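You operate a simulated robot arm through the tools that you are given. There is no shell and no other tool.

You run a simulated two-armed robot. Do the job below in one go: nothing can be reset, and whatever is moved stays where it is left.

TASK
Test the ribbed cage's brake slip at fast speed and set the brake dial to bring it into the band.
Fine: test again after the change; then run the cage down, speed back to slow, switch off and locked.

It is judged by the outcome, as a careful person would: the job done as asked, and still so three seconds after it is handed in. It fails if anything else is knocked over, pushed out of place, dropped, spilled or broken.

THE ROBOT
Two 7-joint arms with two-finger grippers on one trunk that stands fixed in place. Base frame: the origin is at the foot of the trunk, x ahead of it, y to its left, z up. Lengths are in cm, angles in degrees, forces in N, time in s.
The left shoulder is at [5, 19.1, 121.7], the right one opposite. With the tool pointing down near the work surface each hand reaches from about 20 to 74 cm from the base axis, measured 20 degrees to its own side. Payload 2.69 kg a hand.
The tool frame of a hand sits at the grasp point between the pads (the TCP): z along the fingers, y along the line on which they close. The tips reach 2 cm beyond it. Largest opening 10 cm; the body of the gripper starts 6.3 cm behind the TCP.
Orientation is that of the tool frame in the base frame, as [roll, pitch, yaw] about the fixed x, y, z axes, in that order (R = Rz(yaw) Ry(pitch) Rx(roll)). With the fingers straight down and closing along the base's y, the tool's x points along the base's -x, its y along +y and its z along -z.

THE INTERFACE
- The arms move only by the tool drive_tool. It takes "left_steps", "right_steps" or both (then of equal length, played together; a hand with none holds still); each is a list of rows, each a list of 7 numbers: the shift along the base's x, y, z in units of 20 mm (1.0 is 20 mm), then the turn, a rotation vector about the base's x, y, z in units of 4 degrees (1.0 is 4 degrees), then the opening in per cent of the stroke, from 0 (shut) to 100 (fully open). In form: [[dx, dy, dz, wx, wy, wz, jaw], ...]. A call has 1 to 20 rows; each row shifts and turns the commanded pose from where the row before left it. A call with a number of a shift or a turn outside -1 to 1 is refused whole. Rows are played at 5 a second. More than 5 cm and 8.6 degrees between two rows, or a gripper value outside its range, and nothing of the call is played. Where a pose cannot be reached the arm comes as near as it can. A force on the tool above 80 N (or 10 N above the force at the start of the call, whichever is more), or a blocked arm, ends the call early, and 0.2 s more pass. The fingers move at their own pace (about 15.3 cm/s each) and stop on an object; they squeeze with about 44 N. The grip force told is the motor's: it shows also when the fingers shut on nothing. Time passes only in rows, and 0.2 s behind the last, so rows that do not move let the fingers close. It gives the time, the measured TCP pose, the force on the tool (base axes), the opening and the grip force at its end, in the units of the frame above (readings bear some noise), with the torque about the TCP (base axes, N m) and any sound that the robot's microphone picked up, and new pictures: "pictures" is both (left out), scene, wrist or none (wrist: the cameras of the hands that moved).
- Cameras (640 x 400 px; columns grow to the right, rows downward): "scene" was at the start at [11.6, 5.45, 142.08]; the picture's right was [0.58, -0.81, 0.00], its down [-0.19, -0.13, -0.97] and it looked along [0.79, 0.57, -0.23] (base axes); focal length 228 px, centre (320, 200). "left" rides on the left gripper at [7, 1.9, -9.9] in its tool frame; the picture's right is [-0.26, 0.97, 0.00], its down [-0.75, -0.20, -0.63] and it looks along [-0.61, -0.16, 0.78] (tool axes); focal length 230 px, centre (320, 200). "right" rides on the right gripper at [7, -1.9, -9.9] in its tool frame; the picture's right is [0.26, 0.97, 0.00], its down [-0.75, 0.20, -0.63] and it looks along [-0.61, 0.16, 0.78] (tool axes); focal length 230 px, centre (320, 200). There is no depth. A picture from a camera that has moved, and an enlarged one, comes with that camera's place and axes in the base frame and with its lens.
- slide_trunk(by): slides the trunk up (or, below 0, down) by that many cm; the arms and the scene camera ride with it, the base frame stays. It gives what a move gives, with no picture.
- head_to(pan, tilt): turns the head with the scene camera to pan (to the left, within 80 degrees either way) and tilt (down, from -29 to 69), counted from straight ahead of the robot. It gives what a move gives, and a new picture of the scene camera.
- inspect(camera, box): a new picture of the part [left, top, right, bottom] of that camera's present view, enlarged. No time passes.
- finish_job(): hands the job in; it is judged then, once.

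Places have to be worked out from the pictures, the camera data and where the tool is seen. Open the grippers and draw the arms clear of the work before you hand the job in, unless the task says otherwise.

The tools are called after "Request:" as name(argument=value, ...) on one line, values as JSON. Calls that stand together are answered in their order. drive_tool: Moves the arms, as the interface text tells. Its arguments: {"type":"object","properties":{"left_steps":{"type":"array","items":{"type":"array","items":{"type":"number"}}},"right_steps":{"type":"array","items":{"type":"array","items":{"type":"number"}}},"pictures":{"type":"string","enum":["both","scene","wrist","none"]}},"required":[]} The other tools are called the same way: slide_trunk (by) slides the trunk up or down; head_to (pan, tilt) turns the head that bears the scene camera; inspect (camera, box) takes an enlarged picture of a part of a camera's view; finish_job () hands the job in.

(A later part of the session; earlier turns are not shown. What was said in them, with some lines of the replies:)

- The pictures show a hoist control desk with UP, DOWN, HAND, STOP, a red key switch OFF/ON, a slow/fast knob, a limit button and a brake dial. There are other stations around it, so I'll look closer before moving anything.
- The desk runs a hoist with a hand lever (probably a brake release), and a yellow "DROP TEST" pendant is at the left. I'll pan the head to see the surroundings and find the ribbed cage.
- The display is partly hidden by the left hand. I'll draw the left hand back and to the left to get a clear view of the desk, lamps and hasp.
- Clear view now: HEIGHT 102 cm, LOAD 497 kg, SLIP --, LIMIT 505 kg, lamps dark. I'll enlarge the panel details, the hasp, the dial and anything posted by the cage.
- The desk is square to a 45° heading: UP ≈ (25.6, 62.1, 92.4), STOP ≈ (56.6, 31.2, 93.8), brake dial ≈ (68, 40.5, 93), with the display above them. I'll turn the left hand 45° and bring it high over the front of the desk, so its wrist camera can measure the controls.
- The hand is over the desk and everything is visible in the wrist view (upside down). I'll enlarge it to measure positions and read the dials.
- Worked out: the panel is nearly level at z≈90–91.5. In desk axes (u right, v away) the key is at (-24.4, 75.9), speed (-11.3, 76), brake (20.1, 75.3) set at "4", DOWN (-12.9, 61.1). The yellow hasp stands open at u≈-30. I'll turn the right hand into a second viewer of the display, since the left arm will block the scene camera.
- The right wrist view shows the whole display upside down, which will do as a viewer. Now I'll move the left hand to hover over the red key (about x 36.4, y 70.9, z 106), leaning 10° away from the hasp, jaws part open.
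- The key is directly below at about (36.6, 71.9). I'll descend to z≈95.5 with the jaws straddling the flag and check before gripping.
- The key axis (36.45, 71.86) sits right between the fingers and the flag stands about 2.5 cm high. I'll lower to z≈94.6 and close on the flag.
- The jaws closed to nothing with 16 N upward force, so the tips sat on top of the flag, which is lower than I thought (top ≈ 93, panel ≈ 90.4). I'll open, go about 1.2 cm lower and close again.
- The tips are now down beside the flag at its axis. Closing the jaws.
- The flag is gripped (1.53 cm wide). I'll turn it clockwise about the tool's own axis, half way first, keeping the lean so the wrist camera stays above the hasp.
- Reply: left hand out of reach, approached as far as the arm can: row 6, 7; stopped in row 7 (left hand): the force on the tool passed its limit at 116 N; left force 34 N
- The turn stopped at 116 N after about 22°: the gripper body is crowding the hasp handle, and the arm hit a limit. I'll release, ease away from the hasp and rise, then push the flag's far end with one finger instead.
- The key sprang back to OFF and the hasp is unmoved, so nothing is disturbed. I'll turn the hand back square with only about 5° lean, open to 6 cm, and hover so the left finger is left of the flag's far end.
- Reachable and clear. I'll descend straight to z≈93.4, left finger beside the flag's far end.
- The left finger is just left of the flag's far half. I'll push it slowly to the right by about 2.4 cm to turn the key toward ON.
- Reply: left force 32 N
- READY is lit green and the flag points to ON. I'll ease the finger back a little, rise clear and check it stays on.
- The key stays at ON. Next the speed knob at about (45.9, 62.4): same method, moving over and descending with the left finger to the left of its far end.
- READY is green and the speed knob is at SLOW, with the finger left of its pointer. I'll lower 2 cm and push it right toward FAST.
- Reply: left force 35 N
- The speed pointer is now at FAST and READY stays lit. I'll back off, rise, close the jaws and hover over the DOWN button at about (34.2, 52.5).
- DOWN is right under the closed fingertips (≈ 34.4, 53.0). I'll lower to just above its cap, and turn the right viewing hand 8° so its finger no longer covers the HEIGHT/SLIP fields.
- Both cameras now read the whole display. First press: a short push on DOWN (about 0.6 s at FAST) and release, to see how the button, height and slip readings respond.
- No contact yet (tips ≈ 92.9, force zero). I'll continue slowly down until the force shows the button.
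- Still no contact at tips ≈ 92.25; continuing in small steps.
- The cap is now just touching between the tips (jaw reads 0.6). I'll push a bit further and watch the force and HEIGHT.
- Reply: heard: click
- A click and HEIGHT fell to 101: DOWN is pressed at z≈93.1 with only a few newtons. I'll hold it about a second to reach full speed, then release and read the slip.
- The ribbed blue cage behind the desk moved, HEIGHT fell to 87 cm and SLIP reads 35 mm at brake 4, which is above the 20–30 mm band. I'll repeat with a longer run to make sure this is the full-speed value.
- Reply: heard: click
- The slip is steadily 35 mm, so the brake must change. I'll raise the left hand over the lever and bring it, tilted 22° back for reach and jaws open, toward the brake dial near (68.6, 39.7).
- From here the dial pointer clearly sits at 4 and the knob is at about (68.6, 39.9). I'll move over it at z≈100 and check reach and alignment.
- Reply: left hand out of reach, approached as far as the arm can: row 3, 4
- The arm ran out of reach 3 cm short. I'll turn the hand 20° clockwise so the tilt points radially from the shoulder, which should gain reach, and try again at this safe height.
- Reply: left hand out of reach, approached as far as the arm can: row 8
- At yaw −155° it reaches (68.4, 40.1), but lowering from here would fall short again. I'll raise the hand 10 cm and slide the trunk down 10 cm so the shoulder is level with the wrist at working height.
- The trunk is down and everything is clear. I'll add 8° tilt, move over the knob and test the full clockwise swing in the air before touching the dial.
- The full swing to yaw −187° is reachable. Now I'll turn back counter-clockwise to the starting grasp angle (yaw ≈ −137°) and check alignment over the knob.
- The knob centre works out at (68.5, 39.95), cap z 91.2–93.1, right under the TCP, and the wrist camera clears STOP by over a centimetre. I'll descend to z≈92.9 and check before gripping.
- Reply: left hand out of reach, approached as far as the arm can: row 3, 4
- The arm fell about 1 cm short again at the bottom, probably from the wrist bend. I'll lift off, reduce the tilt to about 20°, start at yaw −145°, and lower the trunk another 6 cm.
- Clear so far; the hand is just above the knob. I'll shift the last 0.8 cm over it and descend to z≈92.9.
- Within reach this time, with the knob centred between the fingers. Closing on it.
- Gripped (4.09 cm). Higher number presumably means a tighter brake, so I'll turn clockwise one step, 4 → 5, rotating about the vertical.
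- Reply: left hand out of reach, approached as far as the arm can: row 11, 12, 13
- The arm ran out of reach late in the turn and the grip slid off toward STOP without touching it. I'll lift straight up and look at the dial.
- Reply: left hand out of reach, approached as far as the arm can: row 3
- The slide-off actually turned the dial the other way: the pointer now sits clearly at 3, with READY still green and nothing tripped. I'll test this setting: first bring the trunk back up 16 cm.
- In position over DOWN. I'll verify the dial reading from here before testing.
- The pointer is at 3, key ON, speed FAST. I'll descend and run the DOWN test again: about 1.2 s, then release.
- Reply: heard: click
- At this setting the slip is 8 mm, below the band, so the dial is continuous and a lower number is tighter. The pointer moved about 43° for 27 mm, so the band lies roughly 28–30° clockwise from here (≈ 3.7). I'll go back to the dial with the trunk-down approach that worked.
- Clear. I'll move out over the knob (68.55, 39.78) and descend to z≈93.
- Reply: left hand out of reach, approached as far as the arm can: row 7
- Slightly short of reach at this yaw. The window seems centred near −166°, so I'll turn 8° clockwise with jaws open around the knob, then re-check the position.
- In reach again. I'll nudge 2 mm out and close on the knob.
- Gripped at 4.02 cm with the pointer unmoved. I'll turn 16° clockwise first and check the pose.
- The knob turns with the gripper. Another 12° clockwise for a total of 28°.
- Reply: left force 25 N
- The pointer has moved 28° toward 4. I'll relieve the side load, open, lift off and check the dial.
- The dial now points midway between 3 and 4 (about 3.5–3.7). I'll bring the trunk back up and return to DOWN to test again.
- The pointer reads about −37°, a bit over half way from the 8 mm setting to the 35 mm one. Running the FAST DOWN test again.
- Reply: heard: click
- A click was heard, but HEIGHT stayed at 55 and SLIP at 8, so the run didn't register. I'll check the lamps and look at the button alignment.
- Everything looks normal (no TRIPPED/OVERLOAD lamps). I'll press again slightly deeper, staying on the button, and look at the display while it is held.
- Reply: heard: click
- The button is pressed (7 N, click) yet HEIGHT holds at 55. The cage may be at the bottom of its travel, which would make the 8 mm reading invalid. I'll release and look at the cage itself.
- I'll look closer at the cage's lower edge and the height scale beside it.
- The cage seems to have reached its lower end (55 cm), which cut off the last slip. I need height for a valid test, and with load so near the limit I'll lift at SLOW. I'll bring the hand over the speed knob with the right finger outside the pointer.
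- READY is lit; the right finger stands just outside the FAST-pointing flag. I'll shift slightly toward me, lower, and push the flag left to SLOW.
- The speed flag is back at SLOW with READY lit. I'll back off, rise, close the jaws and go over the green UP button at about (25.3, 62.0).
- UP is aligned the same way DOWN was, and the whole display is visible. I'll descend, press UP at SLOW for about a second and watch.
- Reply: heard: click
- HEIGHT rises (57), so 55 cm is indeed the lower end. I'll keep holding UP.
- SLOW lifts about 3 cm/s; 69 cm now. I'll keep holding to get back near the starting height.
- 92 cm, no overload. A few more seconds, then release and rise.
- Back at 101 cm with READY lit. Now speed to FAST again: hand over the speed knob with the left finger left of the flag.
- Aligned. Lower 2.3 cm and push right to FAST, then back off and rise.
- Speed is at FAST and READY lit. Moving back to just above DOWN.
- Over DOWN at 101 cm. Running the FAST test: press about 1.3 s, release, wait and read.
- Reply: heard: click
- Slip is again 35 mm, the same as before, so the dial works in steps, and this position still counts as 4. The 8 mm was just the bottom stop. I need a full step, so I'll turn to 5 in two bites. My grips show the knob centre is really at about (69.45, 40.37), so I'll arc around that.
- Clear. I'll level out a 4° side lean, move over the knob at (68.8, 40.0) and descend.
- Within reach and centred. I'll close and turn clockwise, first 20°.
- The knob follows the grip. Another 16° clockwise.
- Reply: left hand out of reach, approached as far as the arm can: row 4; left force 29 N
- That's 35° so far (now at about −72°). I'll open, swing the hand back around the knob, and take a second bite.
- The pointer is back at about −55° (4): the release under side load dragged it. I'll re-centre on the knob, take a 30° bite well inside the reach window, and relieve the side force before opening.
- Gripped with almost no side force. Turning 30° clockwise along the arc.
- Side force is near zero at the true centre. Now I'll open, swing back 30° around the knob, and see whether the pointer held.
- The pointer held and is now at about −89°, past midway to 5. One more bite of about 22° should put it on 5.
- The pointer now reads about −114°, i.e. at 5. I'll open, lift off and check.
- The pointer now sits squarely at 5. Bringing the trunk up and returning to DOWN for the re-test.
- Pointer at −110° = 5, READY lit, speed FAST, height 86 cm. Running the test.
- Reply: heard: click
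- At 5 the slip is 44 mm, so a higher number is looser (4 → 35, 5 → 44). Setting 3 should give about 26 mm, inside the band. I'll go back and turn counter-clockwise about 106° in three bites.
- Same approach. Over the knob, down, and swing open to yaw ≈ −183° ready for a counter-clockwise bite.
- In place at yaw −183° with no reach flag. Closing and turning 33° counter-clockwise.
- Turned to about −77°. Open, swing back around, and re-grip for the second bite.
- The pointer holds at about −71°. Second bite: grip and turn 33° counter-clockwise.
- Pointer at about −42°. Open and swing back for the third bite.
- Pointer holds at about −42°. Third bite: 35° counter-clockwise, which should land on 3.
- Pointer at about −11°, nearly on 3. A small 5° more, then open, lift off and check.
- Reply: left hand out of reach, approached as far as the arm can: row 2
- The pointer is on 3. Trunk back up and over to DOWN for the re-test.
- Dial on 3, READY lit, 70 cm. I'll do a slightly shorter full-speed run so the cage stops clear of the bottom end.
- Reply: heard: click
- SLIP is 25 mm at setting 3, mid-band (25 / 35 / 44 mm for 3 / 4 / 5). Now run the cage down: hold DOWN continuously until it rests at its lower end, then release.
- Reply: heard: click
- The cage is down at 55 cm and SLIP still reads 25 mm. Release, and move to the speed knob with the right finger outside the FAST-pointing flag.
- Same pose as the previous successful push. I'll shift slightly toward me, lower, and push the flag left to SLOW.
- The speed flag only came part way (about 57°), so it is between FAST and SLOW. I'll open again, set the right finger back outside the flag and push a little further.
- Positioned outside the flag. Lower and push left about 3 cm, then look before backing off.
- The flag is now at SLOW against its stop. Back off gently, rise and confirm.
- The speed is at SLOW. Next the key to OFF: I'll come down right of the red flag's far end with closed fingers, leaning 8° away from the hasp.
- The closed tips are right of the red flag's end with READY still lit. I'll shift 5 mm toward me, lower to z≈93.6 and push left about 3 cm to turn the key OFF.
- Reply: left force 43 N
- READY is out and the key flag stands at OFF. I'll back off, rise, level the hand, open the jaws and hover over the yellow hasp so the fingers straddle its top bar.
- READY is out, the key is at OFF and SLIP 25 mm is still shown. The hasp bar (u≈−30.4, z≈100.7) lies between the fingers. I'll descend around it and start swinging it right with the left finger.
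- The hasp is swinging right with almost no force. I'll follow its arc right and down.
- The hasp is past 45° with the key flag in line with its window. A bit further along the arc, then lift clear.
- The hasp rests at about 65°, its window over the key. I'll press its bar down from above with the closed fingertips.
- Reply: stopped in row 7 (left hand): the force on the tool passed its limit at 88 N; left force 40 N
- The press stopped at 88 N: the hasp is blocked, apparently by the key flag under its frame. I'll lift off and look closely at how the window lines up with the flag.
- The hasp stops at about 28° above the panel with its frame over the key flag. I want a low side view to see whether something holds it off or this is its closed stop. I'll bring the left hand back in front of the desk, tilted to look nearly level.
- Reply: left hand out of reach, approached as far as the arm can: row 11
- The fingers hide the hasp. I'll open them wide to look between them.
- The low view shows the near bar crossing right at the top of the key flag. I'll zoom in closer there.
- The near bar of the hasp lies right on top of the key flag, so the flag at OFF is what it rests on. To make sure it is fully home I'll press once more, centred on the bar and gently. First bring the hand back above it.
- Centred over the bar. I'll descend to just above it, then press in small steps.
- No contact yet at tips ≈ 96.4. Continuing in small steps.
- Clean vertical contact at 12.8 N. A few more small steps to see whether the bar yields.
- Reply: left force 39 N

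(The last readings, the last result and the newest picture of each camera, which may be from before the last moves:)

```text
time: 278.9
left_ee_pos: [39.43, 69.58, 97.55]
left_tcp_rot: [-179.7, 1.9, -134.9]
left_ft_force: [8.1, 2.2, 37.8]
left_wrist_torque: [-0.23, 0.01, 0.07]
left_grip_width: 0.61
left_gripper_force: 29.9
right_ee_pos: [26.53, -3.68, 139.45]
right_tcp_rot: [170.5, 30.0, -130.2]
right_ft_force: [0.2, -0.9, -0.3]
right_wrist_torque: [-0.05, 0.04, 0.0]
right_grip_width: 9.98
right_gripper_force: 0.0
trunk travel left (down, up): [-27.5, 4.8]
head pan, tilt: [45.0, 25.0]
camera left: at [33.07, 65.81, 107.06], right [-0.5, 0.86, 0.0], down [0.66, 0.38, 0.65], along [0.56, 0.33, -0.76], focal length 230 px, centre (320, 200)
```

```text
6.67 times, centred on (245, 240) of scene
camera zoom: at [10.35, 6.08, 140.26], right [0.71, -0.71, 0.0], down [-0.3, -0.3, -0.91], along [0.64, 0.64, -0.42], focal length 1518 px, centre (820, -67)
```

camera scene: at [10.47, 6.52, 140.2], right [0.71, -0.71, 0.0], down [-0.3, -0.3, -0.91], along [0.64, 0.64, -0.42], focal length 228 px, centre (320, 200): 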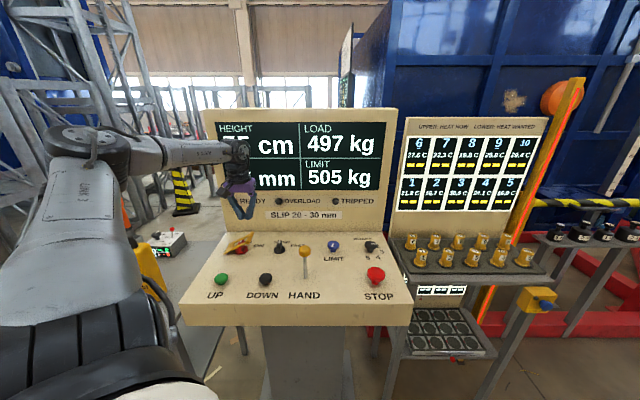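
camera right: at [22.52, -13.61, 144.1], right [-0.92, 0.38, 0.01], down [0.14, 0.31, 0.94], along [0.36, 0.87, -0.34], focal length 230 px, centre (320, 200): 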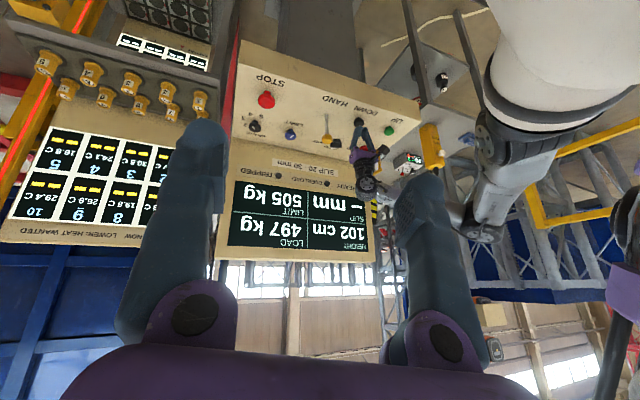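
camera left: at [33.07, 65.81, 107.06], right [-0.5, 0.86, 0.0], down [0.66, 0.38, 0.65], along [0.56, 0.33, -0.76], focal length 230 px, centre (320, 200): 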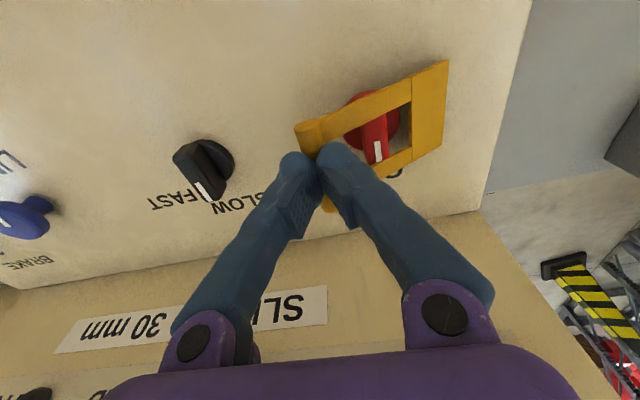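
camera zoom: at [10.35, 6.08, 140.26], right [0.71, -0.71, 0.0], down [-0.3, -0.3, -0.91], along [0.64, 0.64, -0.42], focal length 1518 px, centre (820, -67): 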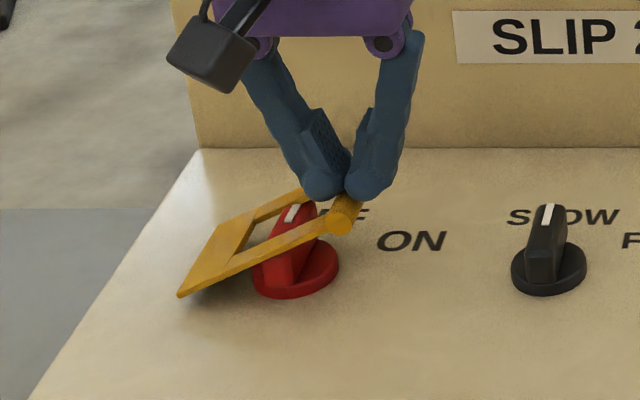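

The bar takes 38 N without yielding, so the hasp is hard against its closed stop over the OFF flag. I'll lift off and draw the left hand clear, opening the gripper well away from the desk.

Request:
drive_tool(left_steps=[[0, 0, 0.3, 0, 0, 0, 0], [0, 0, 1, 0, 0, 0, 0], [0, 0, 1, 0, 0, 0, 0], [0, 0, 1, 0, 0, 0, 0], [0, 0, 1, 0, 0, 0, 0], [0, 0, 1, 0, 0, 0, 0], [0, 0, 1, 0, 0, 0, 0], [0, 0, 1, 0, 0, 0, 0], [-0.4, -0.95, 0.4, 0, 0, 0, 0], [-0.4, -0.95, 0.4, 0, 0, 0, 0], [-0.4, -0.95, 0.4, 0, 0, 0, 0], [-0.4, -0.95, 0.4, 0, 0, 0, 0], [-0.4, -0.95, 0.4, 0, 0, 0, 0], [-0.4, -0.95, 0.4, 0, 0, 0, 0], [-0.4, -0.95, 0.4, 0, 0, 0, 0], [-0.4, -0.95, 0.4, 0, 0, 0, 0], [-0.4, -0.95, 0.4, 0, 0, 0, 0], [-0.4, -0.95, 0.4, 0, 0, 0, 50]], pictures="both")

Request:
inspect(camera="scene", box=[190, 180, 310, 290])

Request:
inspect(camera="scene", box=[205, 215, 285, 275])

```text
time: 282.8
left_ee_pos: [31.31, 50.8, 119.45]
left_tcp_rot: [-179.8, 1.3, -134.8]
left_ft_force: [-0.4, -0.1, -0.1]
left_wrist_torque: [0.02, -0.02, -0.02]
left_grip_width: 5.01
left_gripper_force: 0.0
right_ee_pos: [26.73, -3.28, 139.38]
right_tcp_rot: [170.6, 29.9, -130.1]
right_ft_force: [0.6, -0.6, 0.4]
right_wrist_torque: [0.0, 0.0, 0.02]
right_grip_width: 9.98
right_gripper_force: 0.1
trunk travel left (down, up): [-27.5, 4.8]
head pan, tilt: [45.0, 25.0]
camera scene: at [10.51, 6.51, 140.2], right [0.71, -0.71, 0.0], down [-0.3, -0.3, -0.91], along [0.64, 0.64, -0.42], focal length 228 px, centre (320, 200)
camera left: at [24.93, 47.02, 129.08], right [-0.5, 0.86, 0.0], down [0.66, 0.38, 0.65], along [0.56, 0.33, -0.76], focal length 230 px, centre (320, 200)
```

scene: 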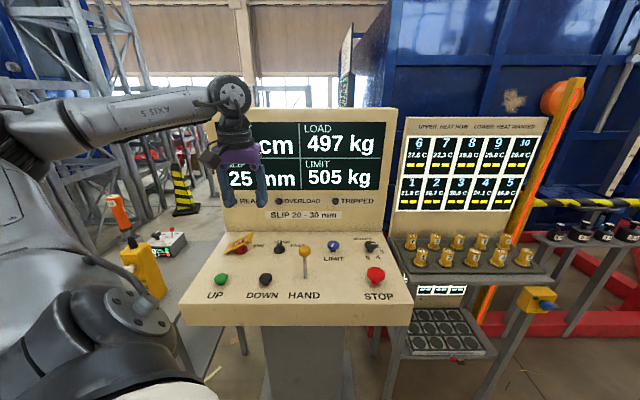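
left: 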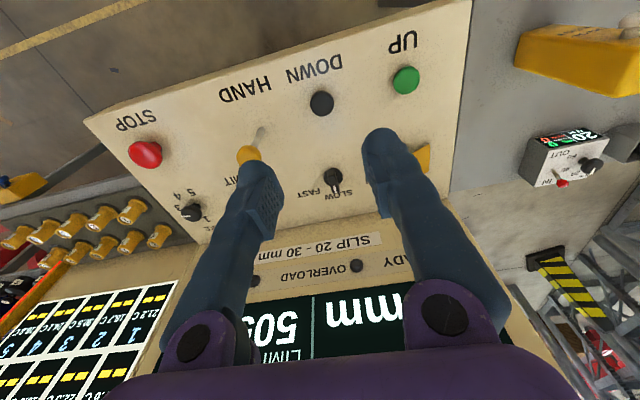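

```text
3.64 times, centred on (250, 235) of scene
camera zoom: at [10.51, 6.51, 140.2], right [0.71, -0.71, 0.0], down [-0.3, -0.3, -0.91], along [0.64, 0.64, -0.42], focal length 828 px, centre (574, 73)
```

zoom: 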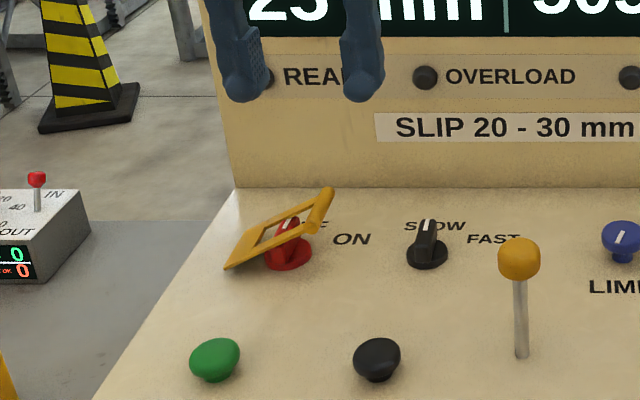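

```text
6.67 times, centred on (245, 245) of scene
camera zoom: at [10.51, 6.51, 140.2], right [0.71, -0.71, 0.0], down [-0.3, -0.3, -0.91], along [0.64, 0.64, -0.42], focal length 1518 px, centre (820, -100)
```

zoom: 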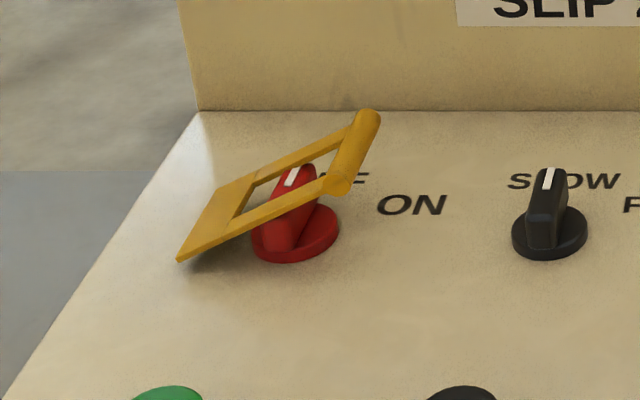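

Hasp down over the key, key at OFF, speed at SLOW, READY dark. I'll draw the left hand fully back with its gripper open, then make a last check of every control.

Request:
drive_tool(left_steps=[[-0.48, -0.97, 0.5, 0, 0, 0, 100], [-0.48, -0.97, 0.5, 0, 0, 0, 100], [-0.48, -0.97, 0.5, 0, 0, 0, 100], [-0.48, -0.97, 0.5, 0, 0, 0, 100], [-0.48, -0.97, 0.5, 0, 0, 0, 100], [-0.48, -0.97, 0.5, 0, 0, 0, 100], [-0.8, -0.3, 0.3, 0, 0, 0, 100], [-0.8, 0.3, 0, 0, 0, 0, 100], [-0.8, 0.3, 0, 0, 0, 0, 100], [-0.8, 0.3, 0, 0, 0, 0, 100], [0, 0, 0, 0, 0, 0, 100]], pictures="scene")

Request:
inspect(camera="scene", box=[190, 100, 410, 310])

Request:
inspect(camera="scene", box=[310, 220, 410, 300])

Request:
inspect(camera="scene", box=[205, 215, 285, 275])

```text
time: 285.1
left_ee_pos: [19.02, 40.46, 125.94]
left_tcp_rot: [-179.9, 1.2, -134.9]
left_ft_force: [-0.3, -1.1, 0.0]
left_wrist_torque: [-0.02, 0.02, -0.01]
left_grip_width: 9.99
left_gripper_force: 0.0
right_ee_pos: [26.9, -3.29, 139.29]
right_tcp_rot: [170.5, 29.8, -130.2]
right_ft_force: [0.4, -0.2, 0.2]
right_wrist_torque: [-0.02, -0.03, 0.01]
right_grip_width: 10.0
right_gripper_force: 0.0
trunk travel left (down, up): [-27.5, 4.8]
head pan, tilt: [45.0, 25.0]
camera scene: at [10.56, 6.53, 140.19], right [0.71, -0.71, 0.0], down [-0.3, -0.3, -0.91], along [0.64, 0.64, -0.42], focal length 228 px, centre (320, 200)
```

scene: 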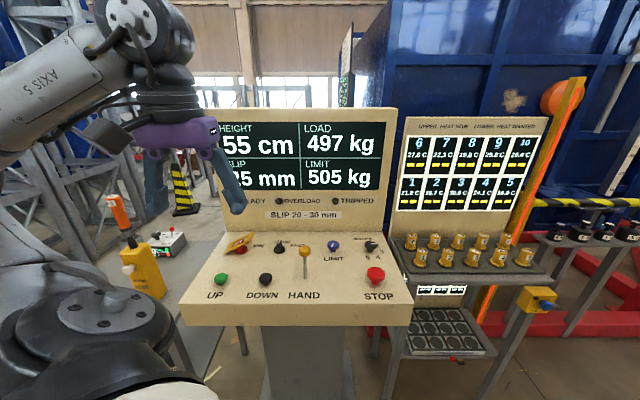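

```text
1.90 times, centred on (300, 205) of scene
camera zoom: at [10.56, 6.53, 140.19], right [0.71, -0.71, 0.0], down [-0.3, -0.3, -0.91], along [0.64, 0.64, -0.42], focal length 434 px, centre (358, 190)
```

zoom: 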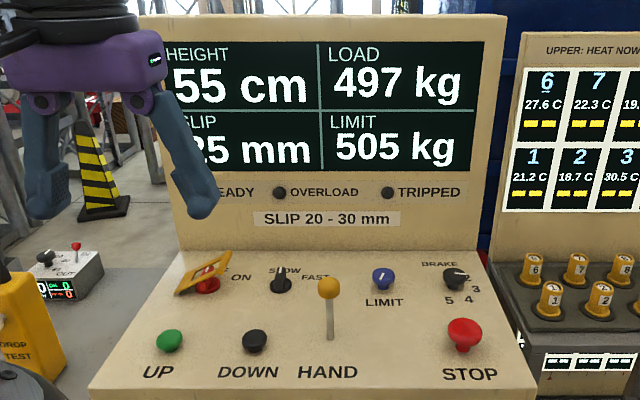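

```text
5.00 times, centred on (360, 260) of scene
camera zoom: at [10.56, 6.53, 140.19], right [0.71, -0.71, 0.0], down [-0.3, -0.3, -0.91], along [0.64, 0.64, -0.42], focal length 1138 px, centre (120, -100)
```

zoom: 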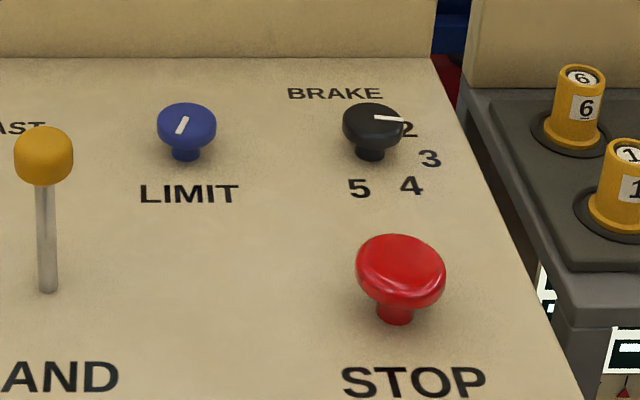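

```text
6.67 times, centred on (245, 245) of scene
camera zoom: at [10.56, 6.53, 140.19], right [0.71, -0.71, 0.0], down [-0.3, -0.3, -0.91], along [0.64, 0.64, -0.42], focal length 1518 px, centre (820, -100)
```

zoom: 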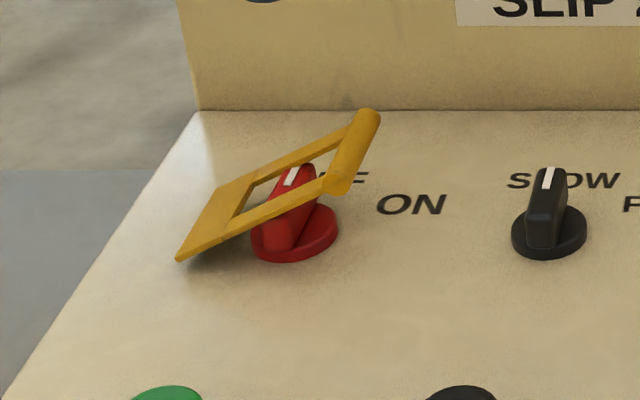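

Final state checked:
- **Cage:** down at 55 cm, last test slip 25 mm, inside the 20–30 mm band.
- **Brake dial:** on 3.
- **Speed and key:** SLOW and OFF, with READY dark.
- **Hasp:** closed down over the key to its stop.
- **Surroundings:** LIMIT, STOP and everything around the desk untouched. Both grippers are open and clear.

Handing in.

Request:
finish_job()

```text
The job is handed in.
```

The brake slip on the ribbed cage now reads 25 mm at fast speed, inside the 20–30 mm band, with the brake dial on 3. I'm not certain the lock counts as fully closed.

| Brake dial | Slip at fast speed |
|---|---|
| 4 (as found) | 35 mm |
| 5 | 44 mm |
| 3 (final) | 25 mm |

- **Testing:** I tested at 4 before any change. I tried 5 and it was looser, so I went to 3 and tested again. An 8 mm reading along the way was not valid, because the cage ran into its lower end. I raised the cage again at slow speed before the next test.
- **Final state:** The cage is down at 55 cm, the lowest it goes. Speed is on slow, the key is at OFF and the READY lamp is out.
- **Lock:** The yellow hasp is down over the key but does not lie flat. It rests on the key's handle at about 25–28° above the panel, and a 38 N push on its bar didn't move it. I took that as its closed position, but I couldn't confirm it from the desk.
- **Force stops:** Two moves hit the force limit. The first was an early try at turning the key (116 N), where the gripper crowded the hasp. The second was pressing the hasp down (88 N). I saw no damage or shift from either.
- **Other controls:** I didn't touch the load limit knob, the HAND lever or STOP, and nothing was knocked over. Both grippers are open and clear of the desk.
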